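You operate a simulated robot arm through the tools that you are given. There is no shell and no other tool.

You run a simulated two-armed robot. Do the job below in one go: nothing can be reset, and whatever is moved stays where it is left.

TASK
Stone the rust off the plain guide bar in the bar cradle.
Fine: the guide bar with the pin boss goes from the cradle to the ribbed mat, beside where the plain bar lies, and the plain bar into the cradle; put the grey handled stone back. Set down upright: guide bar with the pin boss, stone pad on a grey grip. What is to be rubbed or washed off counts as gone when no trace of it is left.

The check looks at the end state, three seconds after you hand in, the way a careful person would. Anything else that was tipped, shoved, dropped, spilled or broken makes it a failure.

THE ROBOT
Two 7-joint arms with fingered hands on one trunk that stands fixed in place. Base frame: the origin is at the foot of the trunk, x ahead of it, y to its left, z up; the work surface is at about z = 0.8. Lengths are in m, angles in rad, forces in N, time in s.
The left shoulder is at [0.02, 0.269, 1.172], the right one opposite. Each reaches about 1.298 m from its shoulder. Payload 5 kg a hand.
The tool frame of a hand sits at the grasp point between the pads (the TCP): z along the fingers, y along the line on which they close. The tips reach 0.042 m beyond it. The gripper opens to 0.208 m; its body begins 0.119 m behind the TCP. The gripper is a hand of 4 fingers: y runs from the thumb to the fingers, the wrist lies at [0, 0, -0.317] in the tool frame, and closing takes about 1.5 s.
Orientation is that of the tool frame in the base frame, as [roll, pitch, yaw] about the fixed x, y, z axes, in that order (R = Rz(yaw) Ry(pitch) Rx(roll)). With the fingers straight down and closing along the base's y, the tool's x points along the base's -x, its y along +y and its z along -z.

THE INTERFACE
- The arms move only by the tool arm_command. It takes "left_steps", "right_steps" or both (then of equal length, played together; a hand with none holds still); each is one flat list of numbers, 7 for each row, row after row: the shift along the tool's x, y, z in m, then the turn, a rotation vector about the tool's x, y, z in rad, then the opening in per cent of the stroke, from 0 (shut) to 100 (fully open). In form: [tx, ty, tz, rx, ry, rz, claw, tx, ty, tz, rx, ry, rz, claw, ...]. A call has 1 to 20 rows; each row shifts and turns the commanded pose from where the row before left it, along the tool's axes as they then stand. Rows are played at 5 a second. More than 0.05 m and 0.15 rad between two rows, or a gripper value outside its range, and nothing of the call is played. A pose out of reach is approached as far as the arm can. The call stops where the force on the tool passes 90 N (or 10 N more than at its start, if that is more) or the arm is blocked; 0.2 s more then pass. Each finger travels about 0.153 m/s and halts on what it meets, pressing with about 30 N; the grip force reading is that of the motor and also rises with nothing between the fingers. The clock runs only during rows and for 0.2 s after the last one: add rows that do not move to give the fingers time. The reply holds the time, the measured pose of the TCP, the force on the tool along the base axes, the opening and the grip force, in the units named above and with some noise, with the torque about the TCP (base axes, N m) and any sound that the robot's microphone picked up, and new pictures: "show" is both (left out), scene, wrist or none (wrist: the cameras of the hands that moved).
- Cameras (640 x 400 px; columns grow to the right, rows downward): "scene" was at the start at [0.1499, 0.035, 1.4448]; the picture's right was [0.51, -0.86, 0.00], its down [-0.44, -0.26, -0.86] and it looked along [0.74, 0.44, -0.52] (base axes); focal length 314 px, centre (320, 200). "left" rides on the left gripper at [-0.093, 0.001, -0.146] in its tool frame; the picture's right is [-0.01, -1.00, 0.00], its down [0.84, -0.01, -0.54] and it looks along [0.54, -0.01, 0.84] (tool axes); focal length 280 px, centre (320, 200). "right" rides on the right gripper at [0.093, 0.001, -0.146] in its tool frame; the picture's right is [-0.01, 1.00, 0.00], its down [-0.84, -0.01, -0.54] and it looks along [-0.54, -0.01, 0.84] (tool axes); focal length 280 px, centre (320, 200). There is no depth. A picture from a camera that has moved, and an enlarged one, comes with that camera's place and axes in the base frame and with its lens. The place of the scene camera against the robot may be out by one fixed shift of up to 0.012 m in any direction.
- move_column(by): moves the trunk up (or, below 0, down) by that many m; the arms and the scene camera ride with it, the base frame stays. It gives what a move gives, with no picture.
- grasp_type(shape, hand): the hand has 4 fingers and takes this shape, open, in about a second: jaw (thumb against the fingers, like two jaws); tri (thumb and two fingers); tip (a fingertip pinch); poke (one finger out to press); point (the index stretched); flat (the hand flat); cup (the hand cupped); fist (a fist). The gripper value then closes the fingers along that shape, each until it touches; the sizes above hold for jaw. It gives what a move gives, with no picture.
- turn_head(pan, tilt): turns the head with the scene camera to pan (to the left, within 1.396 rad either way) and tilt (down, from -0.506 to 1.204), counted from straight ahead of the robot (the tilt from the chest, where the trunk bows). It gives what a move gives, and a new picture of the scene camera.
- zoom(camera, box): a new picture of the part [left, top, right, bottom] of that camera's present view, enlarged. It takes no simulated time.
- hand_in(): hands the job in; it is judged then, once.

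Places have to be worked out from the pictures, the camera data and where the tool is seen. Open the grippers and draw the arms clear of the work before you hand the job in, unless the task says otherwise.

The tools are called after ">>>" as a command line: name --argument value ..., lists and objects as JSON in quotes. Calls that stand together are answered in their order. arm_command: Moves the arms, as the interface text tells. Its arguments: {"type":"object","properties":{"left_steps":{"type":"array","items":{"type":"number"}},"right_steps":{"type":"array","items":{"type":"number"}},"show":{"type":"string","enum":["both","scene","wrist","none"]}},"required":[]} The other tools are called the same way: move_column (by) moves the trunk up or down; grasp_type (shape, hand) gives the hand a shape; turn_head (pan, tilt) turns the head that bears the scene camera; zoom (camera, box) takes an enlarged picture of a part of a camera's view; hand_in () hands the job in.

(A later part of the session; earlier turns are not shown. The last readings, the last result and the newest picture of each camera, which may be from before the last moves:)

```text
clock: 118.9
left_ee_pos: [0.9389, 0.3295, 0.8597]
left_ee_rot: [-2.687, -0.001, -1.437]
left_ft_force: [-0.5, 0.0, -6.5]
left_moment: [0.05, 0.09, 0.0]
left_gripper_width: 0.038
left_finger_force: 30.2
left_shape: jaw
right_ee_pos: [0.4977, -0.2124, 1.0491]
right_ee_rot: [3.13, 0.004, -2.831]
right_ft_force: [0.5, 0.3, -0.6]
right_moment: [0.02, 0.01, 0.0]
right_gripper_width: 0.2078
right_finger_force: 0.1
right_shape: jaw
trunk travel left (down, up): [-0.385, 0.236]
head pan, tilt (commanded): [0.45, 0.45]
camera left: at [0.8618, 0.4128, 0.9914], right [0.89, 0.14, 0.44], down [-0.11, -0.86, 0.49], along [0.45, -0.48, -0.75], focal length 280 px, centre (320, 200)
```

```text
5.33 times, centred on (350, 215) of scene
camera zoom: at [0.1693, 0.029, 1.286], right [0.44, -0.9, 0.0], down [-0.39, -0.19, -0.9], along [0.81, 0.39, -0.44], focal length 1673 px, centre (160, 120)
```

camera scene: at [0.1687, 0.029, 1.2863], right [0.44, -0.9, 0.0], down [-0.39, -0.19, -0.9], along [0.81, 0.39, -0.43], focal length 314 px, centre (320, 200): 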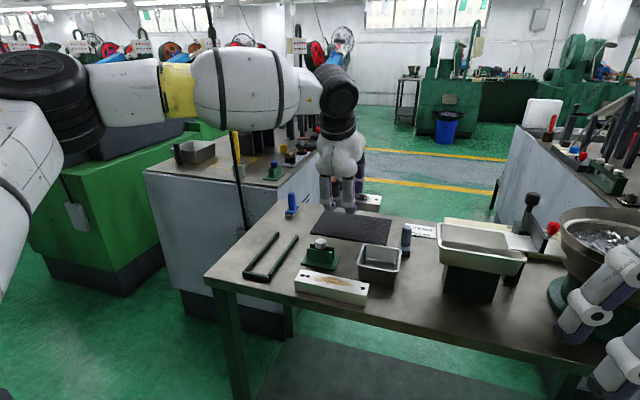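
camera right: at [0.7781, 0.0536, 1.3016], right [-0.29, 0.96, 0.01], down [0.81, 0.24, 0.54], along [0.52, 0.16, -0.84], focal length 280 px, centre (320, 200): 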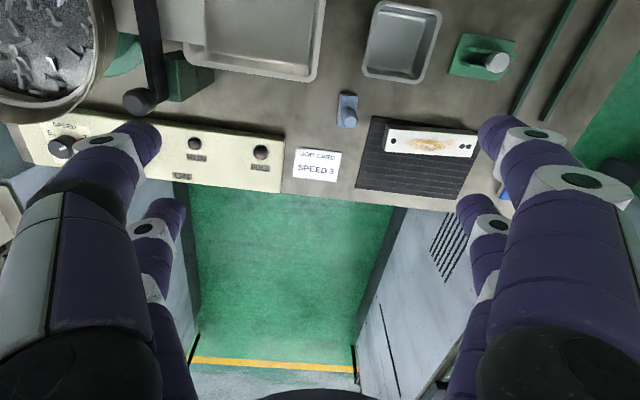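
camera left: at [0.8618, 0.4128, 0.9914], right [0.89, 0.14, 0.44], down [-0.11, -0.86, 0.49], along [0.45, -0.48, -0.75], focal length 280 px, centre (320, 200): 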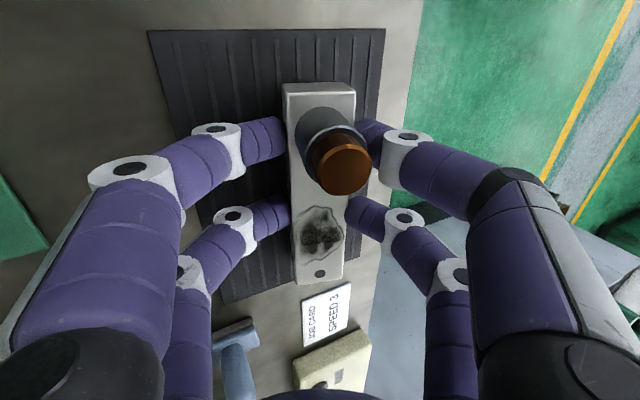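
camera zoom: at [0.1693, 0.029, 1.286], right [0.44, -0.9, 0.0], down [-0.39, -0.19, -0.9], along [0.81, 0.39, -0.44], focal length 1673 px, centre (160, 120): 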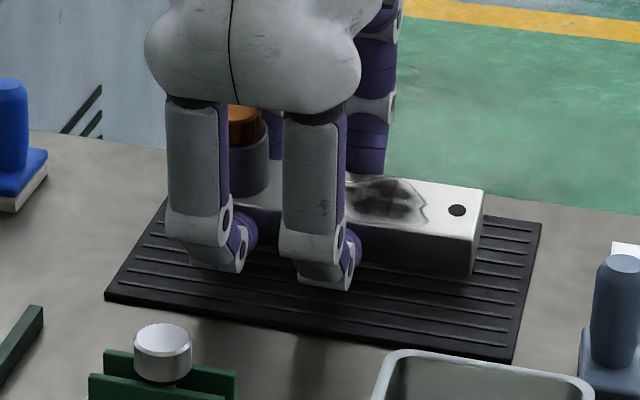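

Good place on the mat. I lower in small steps to feel for the near bottom edge touching.

>>> arm_command --left_steps '[0, 0.0009, 0.0018, 0, 0, 0, 5, 0, 0.0004, 0.0009, 0, 0, 0, 5, 0, 0, 0, 0, 0, 0, 5]' --show "none"

>>> arm_command --left_steps '[0, 0.0004, 0.0009, 0, 0, 0, 5, 0, 0, 0, 0, 0, 0, 5]' --show "none"

>>> arm_command --left_steps '[0, 0.0004, 0.0009, 0, 0, 0, 5, 0, 0, 0, 0, 0, 0, 5]' --show "none"

```text
clock: 119.7
left_ee_pos: [0.9383, 0.3302, 0.8555]
left_ee_rot: [-2.691, 0.001, -1.436]
left_ft_force: [-0.2, 1.1, -5.5]
left_moment: [-0.04, 0.08, 0.0]
left_gripper_width: 0.0379
left_finger_force: 29.9
left_shape: jaw
right_ee_pos: [0.498, -0.2122, 1.0486]
right_ee_rot: [3.131, 0.005, -2.832]
right_ft_force: [-0.2, -0.3, -0.1]
right_moment: [0.04, 0.01, -0.03]
right_gripper_width: 0.2079
right_finger_force: 0.0
right_shape: jaw
trunk travel left (down, up): [-0.385, 0.236]
head pan, tilt (commanded): [0.45, 0.45]
```

```text
clock: 120.3
left_ee_pos: [0.9393, 0.3293, 0.8565]
left_ee_rot: [-2.689, -0.002, -1.434]
left_ft_force: [2.7, -0.8, -3.0]
left_moment: [-0.02, -0.02, 0.02]
left_gripper_width: 0.0377
left_finger_force: 30.2
left_shape: jaw
right_ee_pos: [0.4967, -0.2129, 1.0496]
right_ee_rot: [3.132, 0.004, -2.83]
right_ft_force: [-0.8, 0.0, 0.2]
right_moment: [-0.02, -0.01, 0.03]
right_gripper_width: 0.2081
right_finger_force: 0.0
right_shape: jaw
trunk travel left (down, up): [-0.385, 0.236]
head pan, tilt (commanded): [0.45, 0.45]
```

```text
clock: 120.9
left_ee_pos: [0.9389, 0.3291, 0.8556]
left_ee_rot: [-2.687, -0.001, -1.437]
left_ft_force: [3.0, -2.3, 3.6]
left_moment: [-0.03, -0.05, -0.01]
left_gripper_width: 0.0378
left_finger_force: 30.0
left_shape: jaw
right_ee_pos: [0.4973, -0.2123, 1.0496]
right_ee_rot: [3.131, 0.002, -2.832]
right_ft_force: [-0.6, -0.2, -0.5]
right_moment: [-0.02, -0.02, 0.01]
right_gripper_width: 0.2081
right_finger_force: 0.0
right_shape: jaw
trunk travel left (down, up): [-0.385, 0.236]
head pan, tilt (commanded): [0.45, 0.45]
```

The edge is resting and the weight has come off. I open the fingers gradually so the bar settles flat, lifting a hair as they open.

>>> arm_command --left_steps '[0, 0, 0, 0, 0, 0, 18, 0, 0, 0, 0, 0, 0, 20, 0, -0.0002, -0.0005, 0, 0, 0, 22, 0, -0.0004, -0.0009, 0, 0, 0, 24, 0, -0.0004, -0.0009, 0, 0, 0, 27, 0, 0, 0, 0, 0, 0, 27]' --show "wrist"

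>>> zoom --camera "scene" --box '[290, 180, 410, 250]'

```text
clock: 122.3
left_ee_pos: [0.9385, 0.3299, 0.858]
left_ee_rot: [-2.688, 0.0, -1.435]
left_ft_force: [1.7, 2.5, 5.8]
left_moment: [0.08, 0.01, -0.03]
left_gripper_width: 0.0549
left_finger_force: 0.0
left_shape: jaw
right_ee_pos: [0.4965, -0.2118, 1.0492]
right_ee_rot: [3.13, 0.005, -2.828]
right_ft_force: [-0.7, -0.2, 0.0]
right_moment: [0.03, 0.0, 0.03]
right_gripper_width: 0.2079
right_finger_force: 0.2
right_shape: jaw
trunk travel left (down, up): [-0.385, 0.236]
head pan, tilt (commanded): [0.45, 0.45]
camera left: at [0.8617, 0.4139, 0.9894], right [0.89, 0.14, 0.44], down [-0.11, -0.86, 0.49], along [0.45, -0.48, -0.75], focal length 280 px, centre (320, 200)
```

left: 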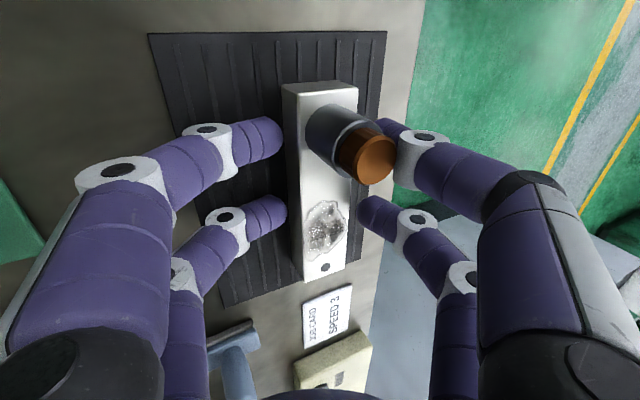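

```text
5.33 times, centred on (350, 215) of scene
camera zoom: at [0.1687, 0.029, 1.286], right [0.44, -0.9, 0.0], down [-0.39, -0.19, -0.9], along [0.81, 0.39, -0.44], focal length 1673 px, centre (160, 120)
```

zoom: 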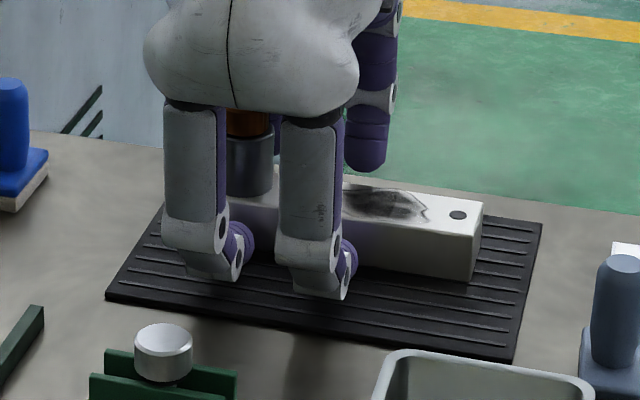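

The bar has settled flat on the mat. I raise the hand straight up slowly, watching that neither fingers nor palm disturb the boss.

>>> arm_command --left_steps '[0, -0.0018, -0.0036, 0, 0, 0, 27, 0, -0.0035, -0.0072, 0, 0, 0, 29, 0, 0, 0, 0, 0, 0, 30]' --show "wrist"

```text
clock: 123.1
left_ee_pos: [0.9389, 0.3292, 0.8695]
left_ee_rot: [-2.688, 0.001, -1.439]
left_ft_force: [0.8, 0.8, -0.4]
left_moment: [-0.02, -0.02, -0.03]
left_gripper_width: 0.062
left_finger_force: 0.1
left_shape: jaw
right_ee_pos: [0.497, -0.2124, 1.049]
right_ee_rot: [3.13, 0.004, -2.832]
right_ft_force: [0.7, -0.6, 0.6]
right_moment: [0.02, -0.02, -0.05]
right_gripper_width: 0.208
right_finger_force: 0.0
right_shape: jaw
trunk travel left (down, up): [-0.385, 0.236]
head pan, tilt (commanded): [0.45, 0.45]
camera left: at [0.8622, 0.4139, 1.001], right [0.89, 0.14, 0.44], down [-0.11, -0.86, 0.49], along [0.44, -0.48, -0.75], focal length 280 px, centre (320, 200)
```

left: 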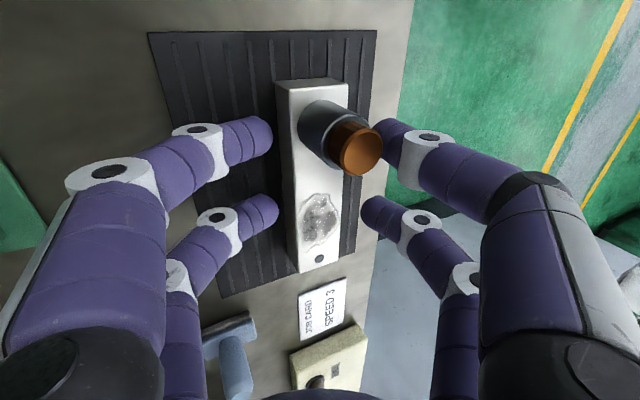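

No contact. I continue straight up clear of the pin.

>>> arm_command --left_steps '[0, -0.0088, -0.018, 0, 0, 0, 32, 0, -0.0132, -0.027, 0, 0, 0, 34, 0, -0.0132, -0.027, 0, 0, 0, 36, 0, -0.0132, -0.027, 0, 0, 0, 36, 0, 0, 0, 0, 0, 0, 36]' --show "both"

>>> zoom --camera "scene" --box '[270, 180, 420, 290]'

```text
clock: 124.3
left_ee_pos: [0.9388, 0.3307, 0.9815]
left_ee_rot: [-2.688, -0.003, -1.437]
left_ft_force: [-0.7, 0.5, 0.0]
left_moment: [-0.01, -0.01, 0.03]
left_gripper_width: 0.0746
left_finger_force: 0.1
left_shape: jaw
right_ee_pos: [0.4971, -0.2137, 1.0484]
right_ee_rot: [3.13, 0.004, -2.828]
right_ft_force: [0.3, -0.4, 0.6]
right_moment: [-0.03, 0.02, -0.05]
right_gripper_width: 0.2079
right_finger_force: 0.0
right_shape: jaw
trunk travel left (down, up): [-0.385, 0.236]
head pan, tilt (commanded): [0.45, 0.45]
camera scene: at [0.1691, 0.0289, 1.2858], right [0.44, -0.9, 0.0], down [-0.39, -0.19, -0.9], along [0.81, 0.39, -0.44], focal length 314 px, centre (320, 200)
camera left: at [0.8626, 0.4144, 1.113], right [0.89, 0.14, 0.44], down [-0.11, -0.86, 0.49], along [0.45, -0.48, -0.75], focal length 280 px, centre (320, 200)
```

scene: 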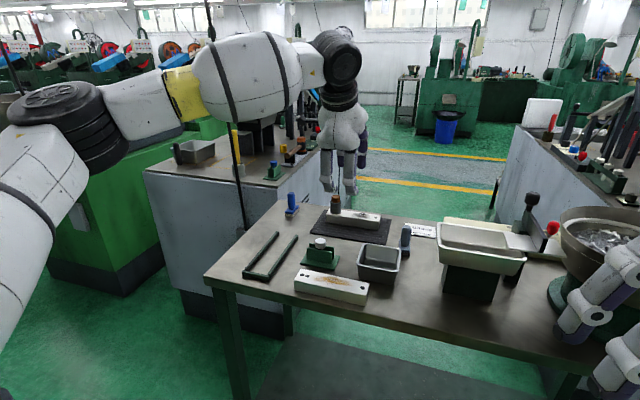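
left: 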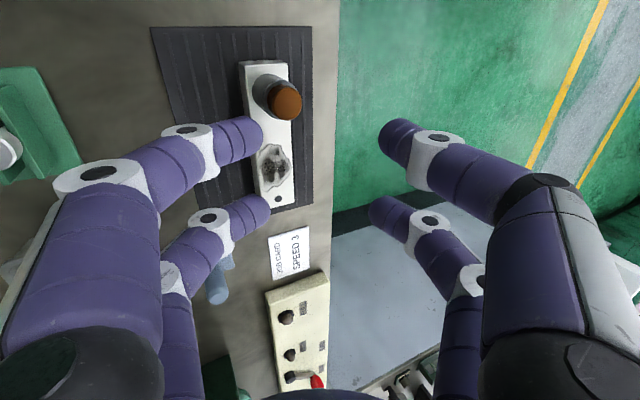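

```text
3.64 times, centred on (345, 235) of scene
camera zoom: at [0.1691, 0.0289, 1.2858], right [0.44, -0.9, 0.0], down [-0.39, -0.19, -0.9], along [0.81, 0.39, -0.44], focal length 1140 px, centre (229, 73)
```

zoom: 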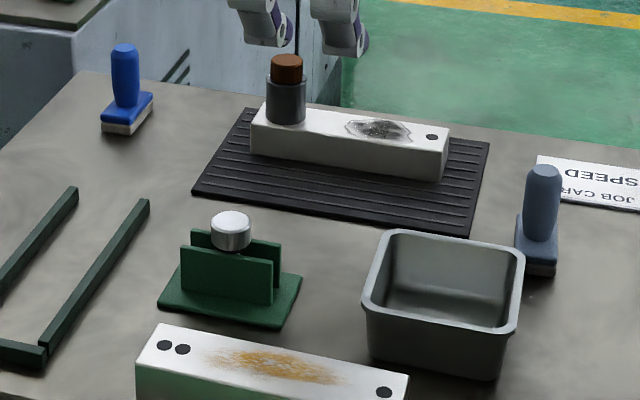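

The bossed bar stands flat and upright on the mat, beside where the plain bar lay. Now I go back above the plain bar and untilt for the vertical grip.

>>> arm_command --left_steps '[0.0035, 0.0328, -0.0146, 0, 0, 0, 36, 0.0035, 0.0328, -0.0146, 0, 0, 0, 36, 0.0035, 0.0328, -0.0146, 0, 0, 0, 36, 0.0035, 0.0328, -0.0146, 0, 0, 0, 36, 0.0035, 0.0328, -0.0146, 0, 0, 0, 36, 0.0035, 0.0328, -0.0146, 0, 0, 0, 36, 0.0035, 0.0328, -0.0146, 0, 0, 0, 36, 0.0035, 0.0328, -0.0146, 0, 0, 0, 36, 0, 0, 0, -0.0907, 0, 0, 36, 0, 0, 0, -0.0907, 0, 0, 36, 0, 0, 0, -0.0907, 0, 0, 36, 0, 0, 0, -0.0907, 0, 0, 36, 0, 0, 0, -0.0907, 0, 0, 36, 0, 0, 0, 0, 0, 0, 36]' --show "wrist"

>>> zoom --camera "left" --box '[250, 40, 370, 240]'

```text
clock: 127.3
left_ee_pos: [0.6588, 0.2625, 0.9709]
left_ee_rot: [3.139, 0.0, -1.435]
left_ft_force: [1.2, -0.6, -0.3]
left_moment: [0.02, 0.01, 0.0]
left_gripper_width: 0.075
left_finger_force: 0.1
left_shape: jaw
right_ee_pos: [0.4968, -0.2122, 1.0492]
right_ee_rot: [3.131, 0.004, -2.828]
right_ft_force: [1.1, 0.5, 0.4]
right_moment: [-0.01, 0.02, 0.0]
right_gripper_width: 0.2079
right_finger_force: 0.0
right_shape: jaw
trunk travel left (down, up): [-0.385, 0.236]
head pan, tilt (commanded): [0.45, 0.45]
camera left: at [0.6459, 0.356, 1.1183], right [0.99, 0.15, 0.0], down [0.13, -0.83, 0.54], along [0.08, -0.53, -0.84], focal length 280 px, centre (320, 200)
```

left: 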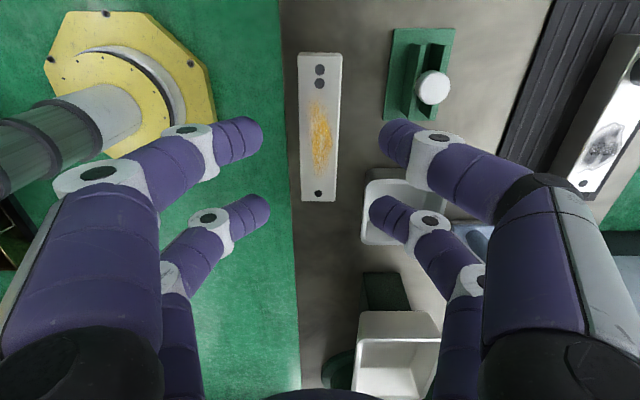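

```text
2.00 times, centred on (310, 140) of left
camera zoom: at [0.6459, 0.356, 1.1183], right [0.99, 0.15, 0.0], down [0.13, -0.83, 0.54], along [0.08, -0.53, -0.84], focal length 561 px, centre (340, 320)
```

zoom: 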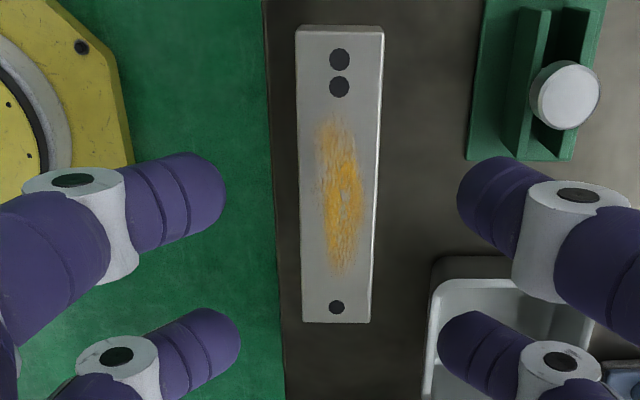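

The bar is where I left it, at (0.6615, 0.250). I align and descend to the same grasp as before, then close.

>>> arm_command --left_steps '[-0.0021, -0.001, 0.02, 0, 0, 0, 30, 0, 0, 0.03, 0, 0, 0, 25, 0, 0, 0.03, 0, 0, 0, 25, 0, 0, 0.02, 0, 0, 0, 25, 0, 0, 0.0, 0, 0, 0, 25]' --show "wrist"

>>> zoom --camera "left" --box '[230, 60, 430, 260]'

```text
clock: 128.5
left_ee_pos: [0.6588, 0.2654, 0.8724]
left_ee_rot: [-3.141, 0.0, -1.437]
left_ft_force: [0.1, -0.2, 0.4]
left_moment: [0.0, 0.01, -0.04]
left_gripper_width: 0.0521
left_finger_force: 0.1
left_shape: jaw
right_ee_pos: [0.4965, -0.2127, 1.0496]
right_ee_rot: [3.13, 0.004, -2.832]
right_ft_force: [-0.6, -0.5, 0.4]
right_moment: [0.03, 0.01, 0.0]
right_gripper_width: 0.2078
right_finger_force: 0.1
right_shape: jaw
trunk travel left (down, up): [-0.385, 0.236]
head pan, tilt (commanded): [0.45, 0.45]
camera left: at [0.6457, 0.3583, 1.0191], right [0.99, 0.15, 0.0], down [0.13, -0.83, 0.54], along [0.08, -0.53, -0.84], focal length 280 px, centre (320, 200)
```

left: 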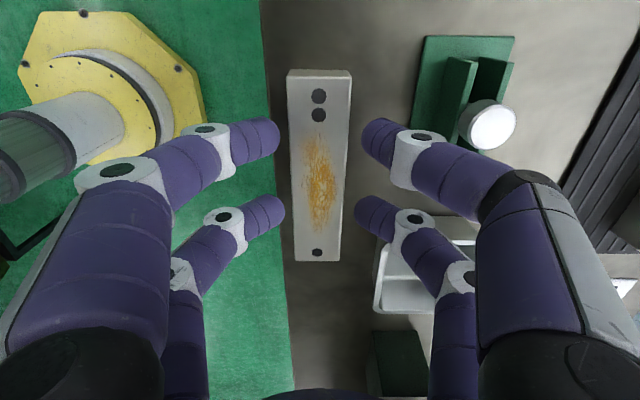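

```text
2.00 times, centred on (330, 160) of left
camera zoom: at [0.6457, 0.3583, 1.0191], right [0.99, 0.15, 0.0], down [0.13, -0.83, 0.54], along [0.08, -0.53, -0.84], focal length 561 px, centre (300, 280)
```

zoom: 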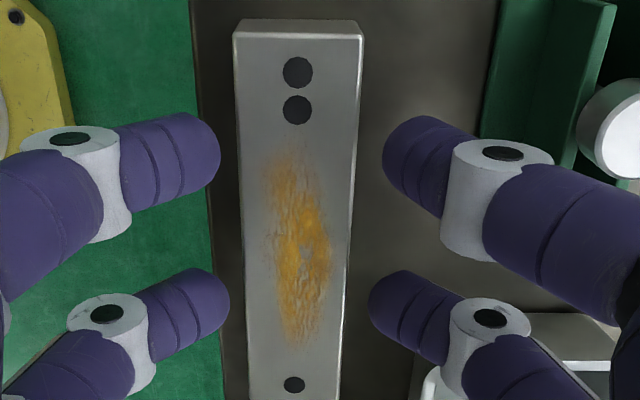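

Centred within about 1 mm. I lower the last 16 mm, close and test-lift.

>>> arm_command --left_steps '[0, 0.001, 0.009, 0, 0, 0, 25, 0, 0, 0.0068, 0, 0, 0, 25, 0, 0, 0, 0, 0, 0, 22, 0, 0, 0, 0, 0, 0, 18, 0, 0, 0, 0, 0, 0, 12, 0, 0, 0, 0, 0, 0, 5, 0, 0, 0, 0, 0, 0, 5, 0, 0, -0.004, 0, 0, 0, 5, 0, 0, -0.004, 0, 0, 0, 5, 0, 0, 0, 0, 0, 0, 5]' --show "wrist"

```text
clock: 130.7
left_ee_pos: [0.6591, 0.265, 0.8646]
left_ee_rot: [3.141, 0.001, -1.436]
left_ft_force: [-0.5, 0.9, -4.8]
left_moment: [0.06, -0.01, 0.01]
left_gripper_width: 0.0358
left_finger_force: 30.0
left_shape: jaw
right_ee_pos: [0.4977, -0.2135, 1.0485]
right_ee_rot: [3.13, 0.004, -2.831]
right_ft_force: [-0.1, 0.1, -0.1]
right_moment: [-0.02, -0.03, -0.01]
right_gripper_width: 0.2081
right_finger_force: 0.0
right_shape: jaw
trunk travel left (down, up): [-0.385, 0.236]
head pan, tilt (commanded): [0.45, 0.45]
camera left: at [0.6451, 0.3576, 1.0101], right [0.99, 0.15, 0.0], down [0.13, -0.83, 0.54], along [0.08, -0.53, -0.84], focal length 280 px, centre (320, 200)
```

left: 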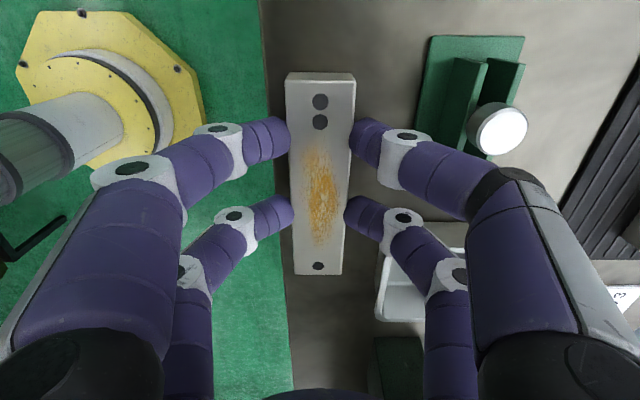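

Held. I lift, turn to the cradle's direction, and carry it over the cradle.

>>> arm_command --left_steps '[0, 0, -0.03, 0, 0, 0, 5, 0, 0, -0.03, 0, 0, 0, 5, 0, 0, -0.032, 0, 0, 0, 5, 0, 0, 0, 0, 0, 0.1418, 5, 0, 0, 0, 0, 0, 0.1418, 5, 0, 0, 0, 0, 0, 0.1418, 5, 0, 0, 0, 0, 0, 0.1418, 5, 0, 0, 0, 0, 0, 0.1418, 5, 0, 0, 0, 0, 0, 0.1418, 5, 0, 0, 0, 0, 0, 0.1418, 5, 0, 0, 0, 0, 0, 0.1418, 5, 0, 0, 0, 0, 0, 0.1418, 5, 0, 0, 0, 0, 0, 0.1418, 5, 0, 0, 0, 0, 0, 0.1418, 5, -0.0168, 0.0276, 0, 0, 0, 0, 5, -0.0168, 0.0276, 0, 0, 0, 0, 5, -0.0168, 0.0276, 0, 0, 0, 0, 5, -0.0168, 0.0276, 0, 0, 0, 0, 5, -0.0168, 0.0276, 0, 0, 0, 0, 5]' --show "none"

>>> arm_command --left_steps '[-0.0168, 0.0276, 0, 0, 0, 0, 5, 0, 0, 0, 0, 0, 0, 5]' --show "both"

>>> zoom --camera "left" --box '[240, 0, 400, 280]'

```text
clock: 134.7
left_ee_pos: [0.7219, 0.4148, 0.9541]
left_ee_rot: [-3.141, -0.002, -2.997]
left_ft_force: [-0.2, -0.5, -5.2]
left_moment: [-0.04, -0.07, 0.0]
left_gripper_width: 0.0353
left_finger_force: 29.8
left_shape: jaw
right_ee_pos: [0.4964, -0.2116, 1.048]
right_ee_rot: [3.133, 0.003, -2.83]
right_ft_force: [-0.1, 1.1, 0.2]
right_moment: [-0.06, 0.0, 0.01]
right_gripper_width: 0.2079
right_finger_force: 0.1
right_shape: jaw
trunk travel left (down, up): [-0.385, 0.236]
head pan, tilt (commanded): [0.45, 0.45]
```

```text
clock: 135.3
left_ee_pos: [0.7379, 0.4448, 0.9539]
left_ee_rot: [-3.141, -0.001, -2.996]
left_ft_force: [0.1, 0.0, -5.5]
left_moment: [0.09, -0.05, -0.02]
left_gripper_width: 0.0358
left_finger_force: 30.5
left_shape: jaw
right_ee_pos: [0.4974, -0.213, 1.0501]
right_ee_rot: [3.132, 0.003, -2.831]
right_ft_force: [-0.1, 0.1, 0.7]
right_moment: [0.0, -0.02, 0.0]
right_gripper_width: 0.2079
right_finger_force: 0.0
right_shape: jaw
trunk travel left (down, up): [-0.385, 0.236]
head pan, tilt (commanded): [0.45, 0.45]
camera scene: at [0.1692, 0.0288, 1.286], right [0.43, -0.9, 0.0], down [-0.39, -0.19, -0.9], along [0.81, 0.39, -0.44], focal length 314 px, centre (320, 200)
camera left: at [0.8294, 0.4593, 1.1018], right [0.16, -0.99, 0.0], down [-0.83, -0.13, 0.54], along [-0.53, -0.09, -0.84], focal length 280 px, centre (320, 200)
```

scene: 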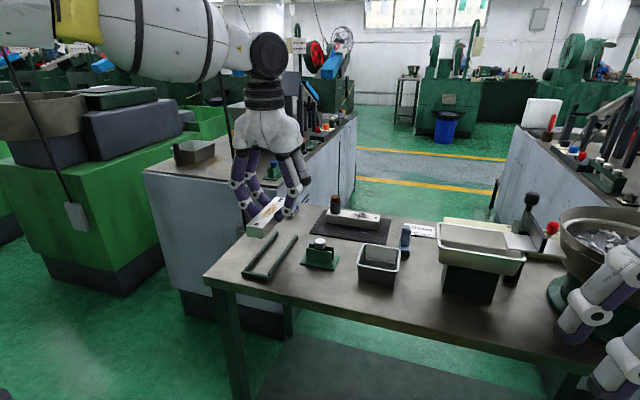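
left: 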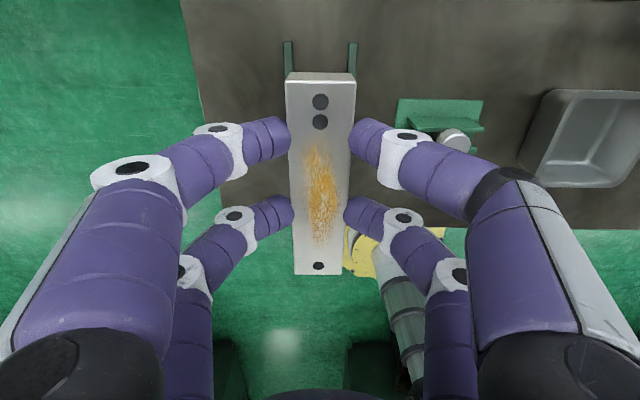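

```text
1.43 times, centred on (320, 140) of left
camera zoom: at [0.8294, 0.4593, 1.1018], right [0.16, -0.99, 0.0], down [-0.83, -0.13, 0.54], along [-0.53, -0.09, -0.84], focal length 401 px, centre (320, 286)
```

zoom: 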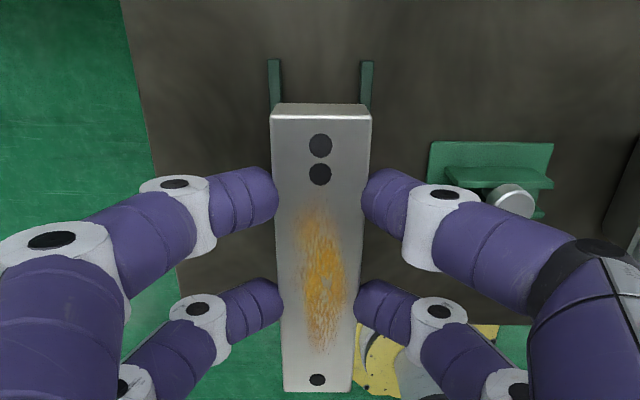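

Nearly in place. I zoom on the rails' far ends to check that the bar is centred between them before lowering.

>>> zoom --camera "left" --box '[275, 30, 370, 90]'

>>> zoom --camera "scene" --box '[225, 180, 325, 290]'

```text
6.67 times, centred on (322, 60) of left
camera zoom: at [0.8294, 0.4593, 1.1018], right [0.16, -0.99, 0.0], down [-0.83, -0.13, 0.54], along [-0.53, -0.09, -0.84], focal length 1869 px, centre (303, 1133)
```

zoom: 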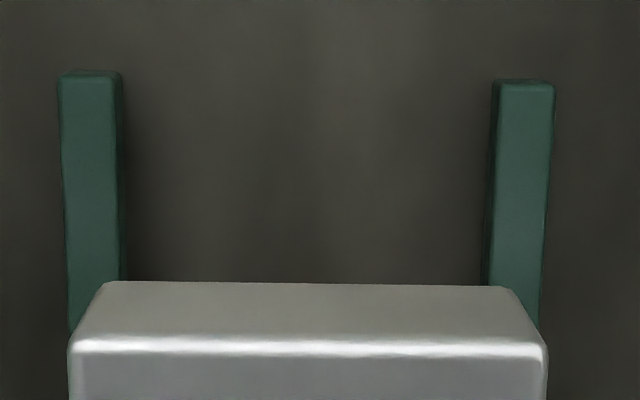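

```text
3.64 times, centred on (275, 235) of scene
camera zoom: at [0.1692, 0.0288, 1.286], right [0.43, -0.9, 0.0], down [-0.39, -0.19, -0.9], along [0.81, 0.39, -0.44], focal length 1140 px, centre (484, 73)
```

zoom: 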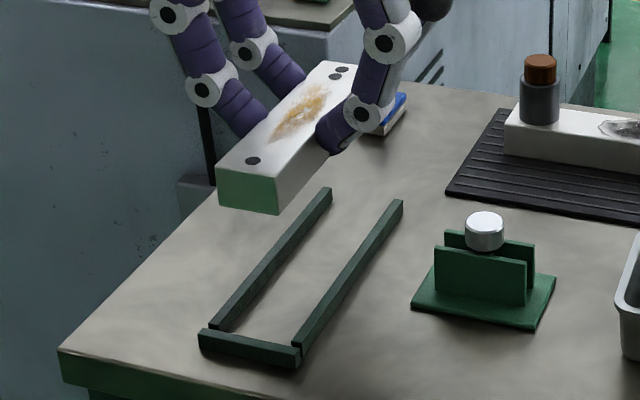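

The bar is centred between the rails to well under a millimetre. I descend to just above the rails.

>>> arm_command --left_steps '[0.002, 0, 0.025, 0, 0, 0, 5, 0, 0, 0.025, 0, 0, 0, 5, 0, 0, 0.02, 0, 0, 0, 5, 0, 0, 0.01, 0, 0, 0, 5, 0, 0, 0, 0, 0, 0, 5]' --show "wrist"

>>> zoom --camera "left" --box '[240, 0, 400, 280]'

>>> zoom --camera "scene" --box '[225, 200, 325, 290]'

```text
clock: 136.5
left_ee_pos: [0.7334, 0.4448, 0.8745]
left_ee_rot: [3.141, -0.002, -2.994]
left_ft_force: [-0.7, 1.0, -5.6]
left_moment: [0.03, -0.09, 0.03]
left_gripper_width: 0.0357
left_finger_force: 30.0
left_shape: jaw
right_ee_pos: [0.4971, -0.2119, 1.0487]
right_ee_rot: [3.134, 0.002, -2.831]
right_ft_force: [0.2, 0.3, -0.3]
right_moment: [0.0, -0.01, 0.02]
right_gripper_width: 0.2077
right_finger_force: 0.0
right_shape: jaw
trunk travel left (down, up): [-0.385, 0.236]
head pan, tilt (commanded): [0.45, 0.45]
camera left: at [0.8267, 0.4596, 1.0208], right [0.16, -0.99, 0.0], down [-0.83, -0.14, 0.54], along [-0.53, -0.09, -0.84], focal length 280 px, centre (320, 200)
```

left: 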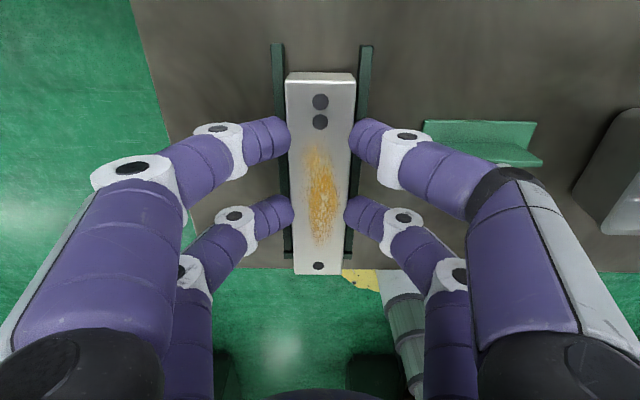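

```text
1.43 times, centred on (320, 140) of left
camera zoom: at [0.8267, 0.4596, 1.0208], right [0.16, -0.99, 0.0], down [-0.83, -0.14, 0.54], along [-0.53, -0.09, -0.84], focal length 401 px, centre (320, 286)
```

zoom: 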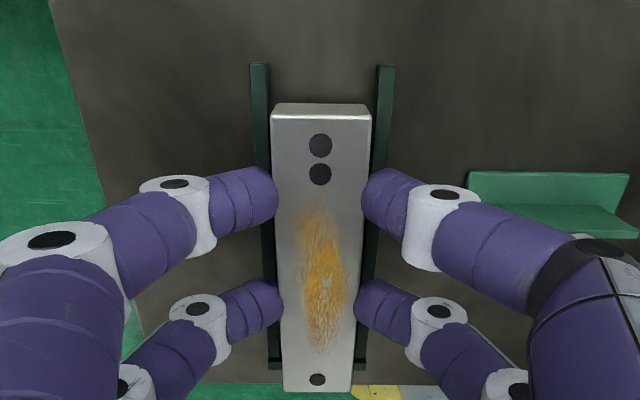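

```text
4.44 times, centred on (275, 245) of scene
camera zoom: at [0.1691, 0.0291, 1.2859], right [0.44, -0.9, 0.0], down [-0.39, -0.19, -0.9], along [0.81, 0.39, -0.44], focal length 1394 px, centre (520, 0)
```

zoom: 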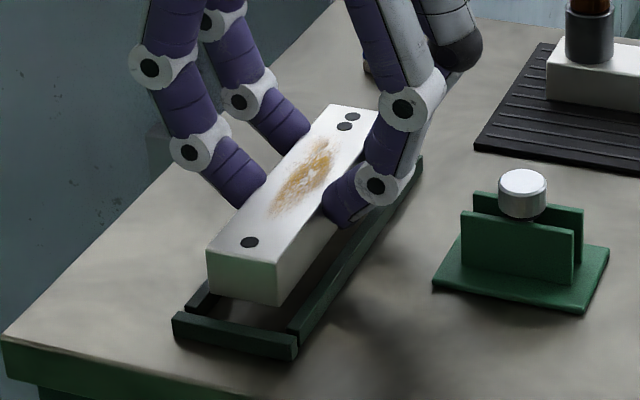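

Centred, with the near end clear of the stop. I lower the last 18 mm in steps, watching forces.

>>> arm_command --left_steps '[0, 0, 0.008, 0, 0, 0, 5, 0, 0, 0.006, 0, 0, 0, 5, 0, 0, 0, 0, 0, 0, 5]' --show "none"

>>> arm_command --left_steps '[0, 0, 0.002, 0, 0, 0, 5, 0, 0, 0.001, 0, 0, 0, 5, 0, 0, 0, 0, 0, 0, 5]' --show "none"

```text
clock: 137.3
left_ee_pos: [0.7324, 0.4452, 0.8586]
left_ee_rot: [3.14, -0.001, -2.994]
left_ft_force: [0.6, -0.2, -6.1]
left_moment: [0.0, -0.12, 0.01]
left_gripper_width: 0.0355
left_finger_force: 29.8
left_shape: jaw
right_ee_pos: [0.497, -0.2115, 1.0499]
right_ee_rot: [3.132, 0.003, -2.831]
right_ft_force: [-0.3, 0.7, 0.3]
right_moment: [0.0, -0.03, -0.01]
right_gripper_width: 0.2083
right_finger_force: 0.0
right_shape: jaw
trunk travel left (down, up): [-0.385, 0.236]
head pan, tilt (commanded): [0.45, 0.45]
```

```text
clock: 138.1
left_ee_pos: [0.7327, 0.4445, 0.8563]
left_ee_rot: [-3.14, -0.002, -2.995]
left_ft_force: [-0.3, -0.7, -5.0]
left_moment: [0.01, -0.06, -0.02]
left_gripper_width: 0.0357
left_finger_force: 29.9
left_shape: jaw
right_ee_pos: [0.4975, -0.2127, 1.0489]
right_ee_rot: [3.132, 0.003, -2.831]
right_ft_force: [0.9, -0.6, -0.2]
right_moment: [0.01, 0.0, 0.0]
right_gripper_width: 0.2079
right_finger_force: 0.0
right_shape: jaw
trunk travel left (down, up): [-0.385, 0.236]
head pan, tilt (commanded): [0.45, 0.45]
```

Still hanging just above the bench. I lower a millimetre at a time until it touches.

>>> arm_command --left_steps '[0, 0, 0.001, 0, 0, 0, 5, 0, 0, 0, 0, 0, 0, 5]' --show "none"

>>> arm_command --left_steps '[0, 0, 0.0006, 0, 0, 0, 5, 0, 0, 0, 0, 0, 0, 5]' --show "none"

```text
clock: 138.7
left_ee_pos: [0.7318, 0.4453, 0.856]
left_ee_rot: [3.14, -0.002, -2.995]
left_ft_force: [0.8, 0.3, -5.4]
left_moment: [0.03, -0.08, -0.03]
left_gripper_width: 0.0357
left_finger_force: 29.4
left_shape: jaw
right_ee_pos: [0.4979, -0.2129, 1.0496]
right_ee_rot: [3.132, 0.002, -2.831]
right_ft_force: [-0.4, 0.9, 0.3]
right_moment: [-0.01, 0.02, 0.03]
right_gripper_width: 0.2078
right_finger_force: 0.0
right_shape: jaw
trunk travel left (down, up): [-0.385, 0.236]
head pan, tilt (commanded): [0.45, 0.45]
```

```text
clock: 139.3
left_ee_pos: [0.7322, 0.4445, 0.8559]
left_ee_rot: [3.141, -0.002, -2.994]
left_ft_force: [0.3, 0.5, -4.2]
left_moment: [0.01, -0.06, 0.01]
left_gripper_width: 0.0355
left_finger_force: 30.5
left_shape: jaw
right_ee_pos: [0.4957, -0.2116, 1.0492]
right_ee_rot: [3.131, 0.004, -2.831]
right_ft_force: [0.3, 0.5, 0.5]
right_moment: [-0.03, 0.02, 0.01]
right_gripper_width: 0.2081
right_finger_force: 0.1
right_shape: jaw
trunk travel left (down, up): [-0.385, 0.236]
head pan, tilt (commanded): [0.45, 0.45]
```

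Contact is just starting. Another 0.8 mm.

>>> arm_command --left_steps '[0, 0, 0.0008, 0, 0, 0, 5, 0, 0, 0, 0, 0, 0, 5]' --show "wrist"

>>> zoom --camera "scene" --box '[225, 200, 325, 290]'

```text
clock: 139.9
left_ee_pos: [0.7322, 0.4452, 0.8559]
left_ee_rot: [3.141, 0.0, -2.995]
left_ft_force: [-0.9, 0.1, 1.1]
left_moment: [0.11, -0.11, 0.0]
left_gripper_width: 0.0357
left_finger_force: 30.8
left_shape: jaw
right_ee_pos: [0.4967, -0.2117, 1.0494]
right_ee_rot: [3.131, 0.004, -2.832]
right_ft_force: [0.8, 0.8, -0.5]
right_moment: [0.02, 0.01, 0.0]
right_gripper_width: 0.208
right_finger_force: 0.1
right_shape: jaw
trunk travel left (down, up): [-0.385, 0.236]
head pan, tilt (commanded): [0.45, 0.45]
camera left: at [0.8248, 0.4599, 1.0022], right [0.16, -0.99, 0.0], down [-0.83, -0.14, 0.54], along [-0.53, -0.09, -0.84], focal length 280 px, centre (320, 200)
```

left: 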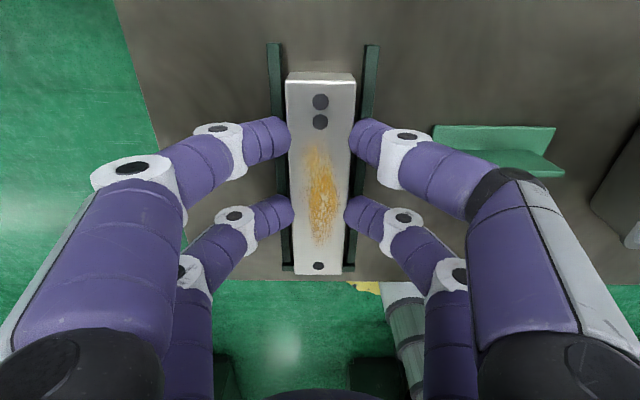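

```text
4.44 times, centred on (275, 245) of scene
camera zoom: at [0.1689, 0.0288, 1.286], right [0.44, -0.9, 0.0], down [-0.39, -0.19, -0.9], along [0.81, 0.39, -0.44], focal length 1394 px, centre (520, 0)
```

zoom: 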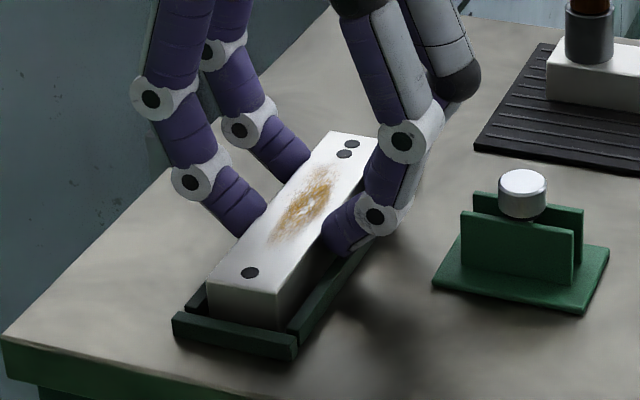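

The plain bar is seated between the rails and the weight is down. I open the fingers with a slight lift to stay off the rails, then rise.

>>> arm_command --left_steps '[0, 0, 0, 0, 0, 0, 18, 0, 0, -0.0008, 0, 0, 0, 20, 0, 0, -0.002, 0, 0, 0, 23, 0, 0, -0.003, 0, 0, 0, 25, 0, 0, 0, 0, 0, 0, 26, 0, 0, -0.015, 0, 0, 0, 26, 0, 0, -0.03, 0, 0, 0, 30, 0, 0, -0.035, 0, 0, 0, 36, 0, 0, -0.035, 0, 0, 0, 36, 0, 0, 0, 0, 0, 0, 36]' --show "wrist"

>>> zoom --camera "left" --box '[260, 0, 390, 230]'

>>> zoom --camera "scene" --box '[225, 180, 425, 290]'

```text
clock: 142.1
left_ee_pos: [0.7324, 0.4428, 0.9757]
left_ee_rot: [3.141, -0.002, -2.996]
left_ft_force: [0.0, 0.0, -0.6]
left_moment: [-0.01, 0.0, 0.02]
left_gripper_width: 0.0743
left_finger_force: 0.0
left_shape: jaw
right_ee_pos: [0.4961, -0.2128, 1.0489]
right_ee_rot: [3.131, 0.002, -2.83]
right_ft_force: [0.3, 0.5, -0.3]
right_moment: [-0.01, -0.01, 0.01]
right_gripper_width: 0.2078
right_finger_force: 0.1
right_shape: jaw
trunk travel left (down, up): [-0.385, 0.236]
head pan, tilt (commanded): [0.45, 0.45]
camera left: at [0.8249, 0.4588, 1.1218], right [0.16, -0.99, 0.0], down [-0.83, -0.14, 0.54], along [-0.53, -0.09, -0.84], focal length 280 px, centre (320, 200)
```

left: 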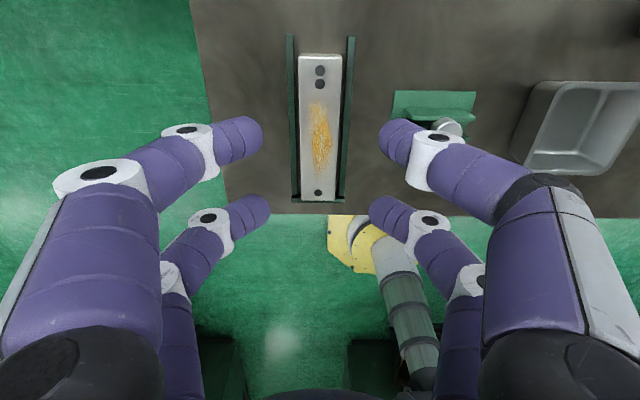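

```text
1.74 times, centred on (325, 115) of left
camera zoom: at [0.8249, 0.4588, 1.1218], right [0.16, -0.99, 0.0], down [-0.83, -0.14, 0.54], along [-0.53, -0.09, -0.84], focal length 488 px, centre (311, 348)
```

zoom: 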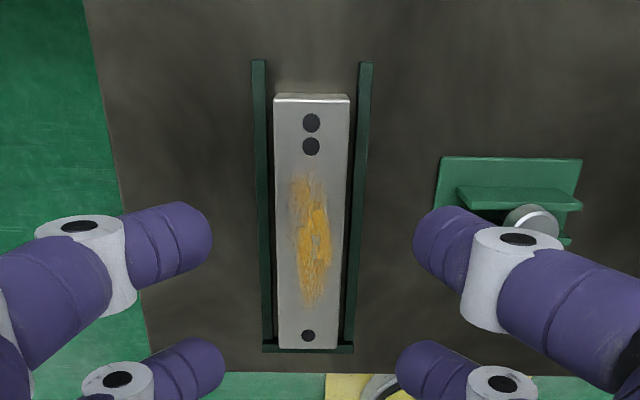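

```text
3.20 times, centred on (325, 235) of scene
camera zoom: at [0.1692, 0.029, 1.2857], right [0.44, -0.9, 0.0], down [-0.39, -0.19, -0.9], along [0.81, 0.39, -0.44], focal length 1004 px, centre (304, 88)
```

zoom: 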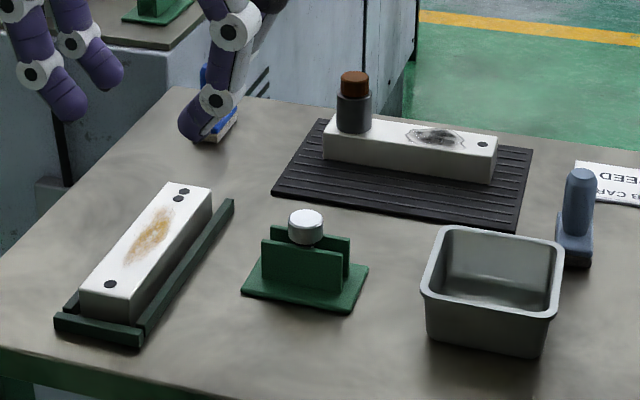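

The plain bar now sits squarely in the cradle. Next is the grey stone: its round grip will be clamped by one finger pair. I raise the left hand, turn it and tilt it 0.65 rad, so the wrist stays within reach while the fingers point forward-right toward the stone.

>>> arm_command --left_steps '[0, 0, -0.02, 0, 0, 0.138, 36, 0, 0, -0.02, 0, 0, 0.138, 36, 0, 0, -0.02, 0, 0, 0.138, 36, 0, 0, -0.015, 0, 0, 0.138, 36, 0, 0, 0, 0, 0, 0.138, 36, 0, 0, 0, 0, 0, 0.138, 36, 0, 0, 0, 0, 0, 0.138, 36, 0, 0, 0, 0, -0.13, 0, 36, 0, 0, 0, 0, -0.13, 0, 36, 0, 0, 0, 0, -0.13, 0, 36, 0, 0, 0, 0, -0.13, 0, 36, 0, 0, 0, 0, -0.13, 0, 36, 0, 0, 0, 0, 0, 0, 36]' --show "both"

```text
clock: 144.9
left_ee_pos: [0.7304, 0.4435, 1.0527]
left_ee_rot: [-3.141, 0.651, 2.322]
left_ft_force: [-0.5, 0.1, -0.2]
left_moment: [0.04, 0.03, 0.02]
left_gripper_width: 0.0743
left_finger_force: 0.0
left_shape: jaw
right_ee_pos: [0.4963, -0.2122, 1.0499]
right_ee_rot: [3.13, 0.003, -2.83]
right_ft_force: [-0.3, 0.2, -1.0]
right_moment: [0.02, -0.03, -0.03]
right_gripper_width: 0.2082
right_finger_force: 0.1
right_shape: jaw
trunk travel left (down, up): [-0.385, 0.236]
head pan, tilt (commanded): [0.45, 0.45]
camera scene: at [0.1686, 0.0286, 1.2861], right [0.43, -0.9, 0.0], down [-0.39, -0.19, -0.9], along [0.81, 0.39, -0.43], focal length 314 px, centre (320, 200)
camera left: at [0.7233, 0.4547, 1.2253], right [-0.72, -0.69, 0.01], down [-0.69, 0.72, -0.08], along [0.05, -0.07, -1.0], focal length 280 px, centre (320, 200)
```

scene: 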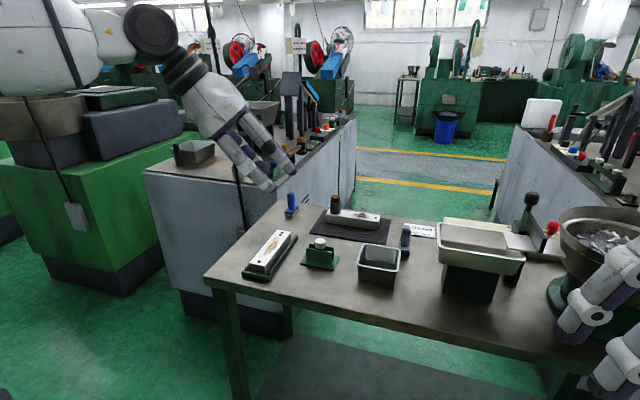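
left: 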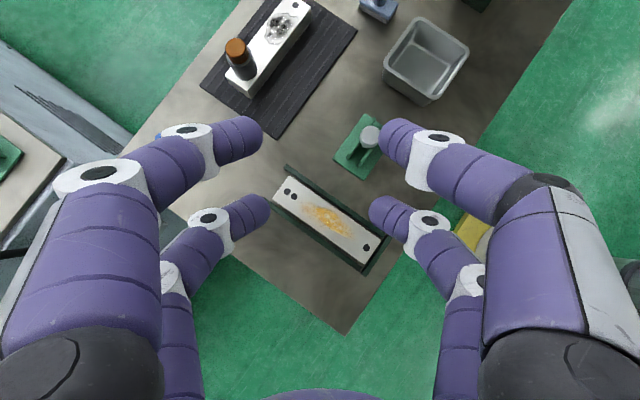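

The camera now looks straight down and shows the whole bench. I move to a pre-grasp above the grey stone.

>>> arm_command --left_steps '[-0.02299, -0.01028, 0.03091, 0, 0, 0, 36, -0.02299, -0.01028, 0.03091, 0, 0, 0, 36, -0.02299, -0.01028, 0.03091, 0, 0, 0, 36, -0.02299, -0.01028, 0.03091, 0, 0, 0, 36, -0.02299, -0.01028, 0.03091, 0, 0, 0, 36, -0.02299, -0.01028, 0.03091, 0, 0, 0, 36, -0.02299, -0.01028, 0.03091, 0, 0, 0, 36, -0.02299, -0.01028, 0.03091, 0, 0, 0, 36, -0.02299, -0.01028, 0.03091, 0, 0, 0, 36, 0, 0, 0, 0, 0, 0, 36]' --show "both"

>>> zoom --camera "scene" --box '[330, 170, 450, 290]'

```text
clock: 147.1
left_ee_pos: [0.8931, 0.1392, 0.9555]
left_ee_rot: [3.141, 0.653, 2.323]
left_ft_force: [-1.5, -0.3, 1.1]
left_moment: [0.05, -0.02, 0.04]
left_gripper_width: 0.0744
left_finger_force: 0.0
left_shape: jaw
right_ee_pos: [0.4973, -0.2121, 1.0488]
right_ee_rot: [3.131, 0.002, -2.829]
right_ft_force: [-1.7, -0.5, 0.7]
right_moment: [0.05, -0.06, -0.02]
right_gripper_width: 0.2079
right_finger_force: 0.1
right_shape: jaw
trunk travel left (down, up): [-0.385, 0.236]
head pan, tilt (commanded): [0.45, 0.45]
camera scene: at [0.1684, 0.0288, 1.2863], right [0.44, -0.9, 0.0], down [-0.39, -0.19, -0.9], along [0.81, 0.39, -0.43], focal length 314 px, centre (320, 200)
camera left: at [0.8838, 0.1502, 1.1294], right [-0.72, -0.69, 0.01], down [-0.69, 0.72, -0.08], along [0.05, -0.07, -1.0], focal length 280 px, centre (320, 200)
```

scene: 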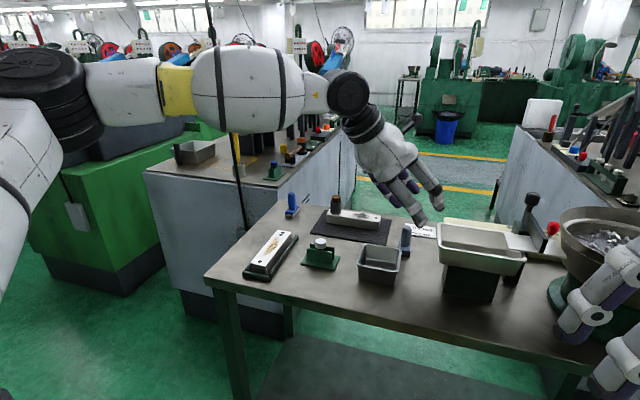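
left: 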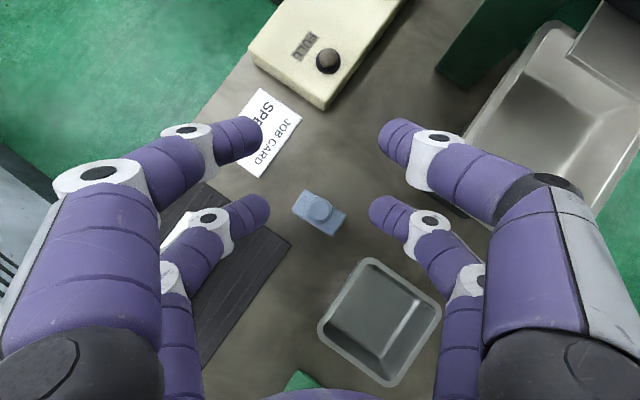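

```text
3.33 times, centred on (390, 230) of scene
camera zoom: at [0.1684, 0.0288, 1.2863], right [0.44, -0.9, 0.0], down [-0.39, -0.19, -0.9], along [0.81, 0.39, -0.43], focal length 1045 px, centre (87, 100)
```

zoom: 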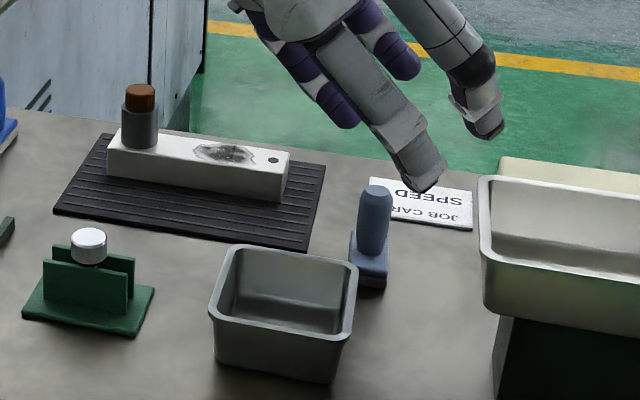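

The stone is right below and reach is fine. I zoom on it to get its position and the grip's centre.

>>> zoom --camera "left" --box '[270, 165, 370, 255]'

>>> zoom --camera "left" --box '[220, 80, 460, 390]'

```text
4.44 times, centred on (320, 210) of left
camera zoom: at [0.8838, 0.1502, 1.1294], right [-0.72, -0.69, 0.01], down [-0.69, 0.72, -0.08], along [0.05, -0.07, -1.0], focal length 1246 px, centre (320, 156)
```

zoom: 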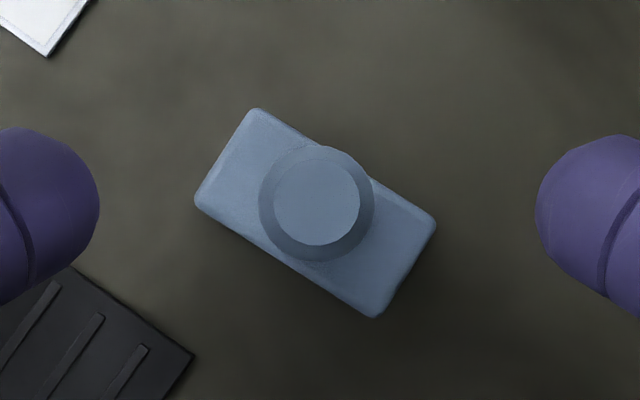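

```text
1.29 times, centred on (340, 235) of left
camera zoom: at [0.8838, 0.1502, 1.1294], right [-0.72, -0.69, 0.01], down [-0.69, 0.72, -0.08], along [0.05, -0.07, -1.0], focal length 362 px, centre (294, 155)
```

zoom: 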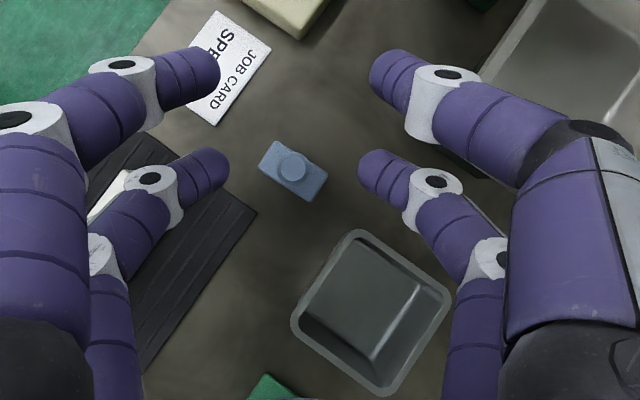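

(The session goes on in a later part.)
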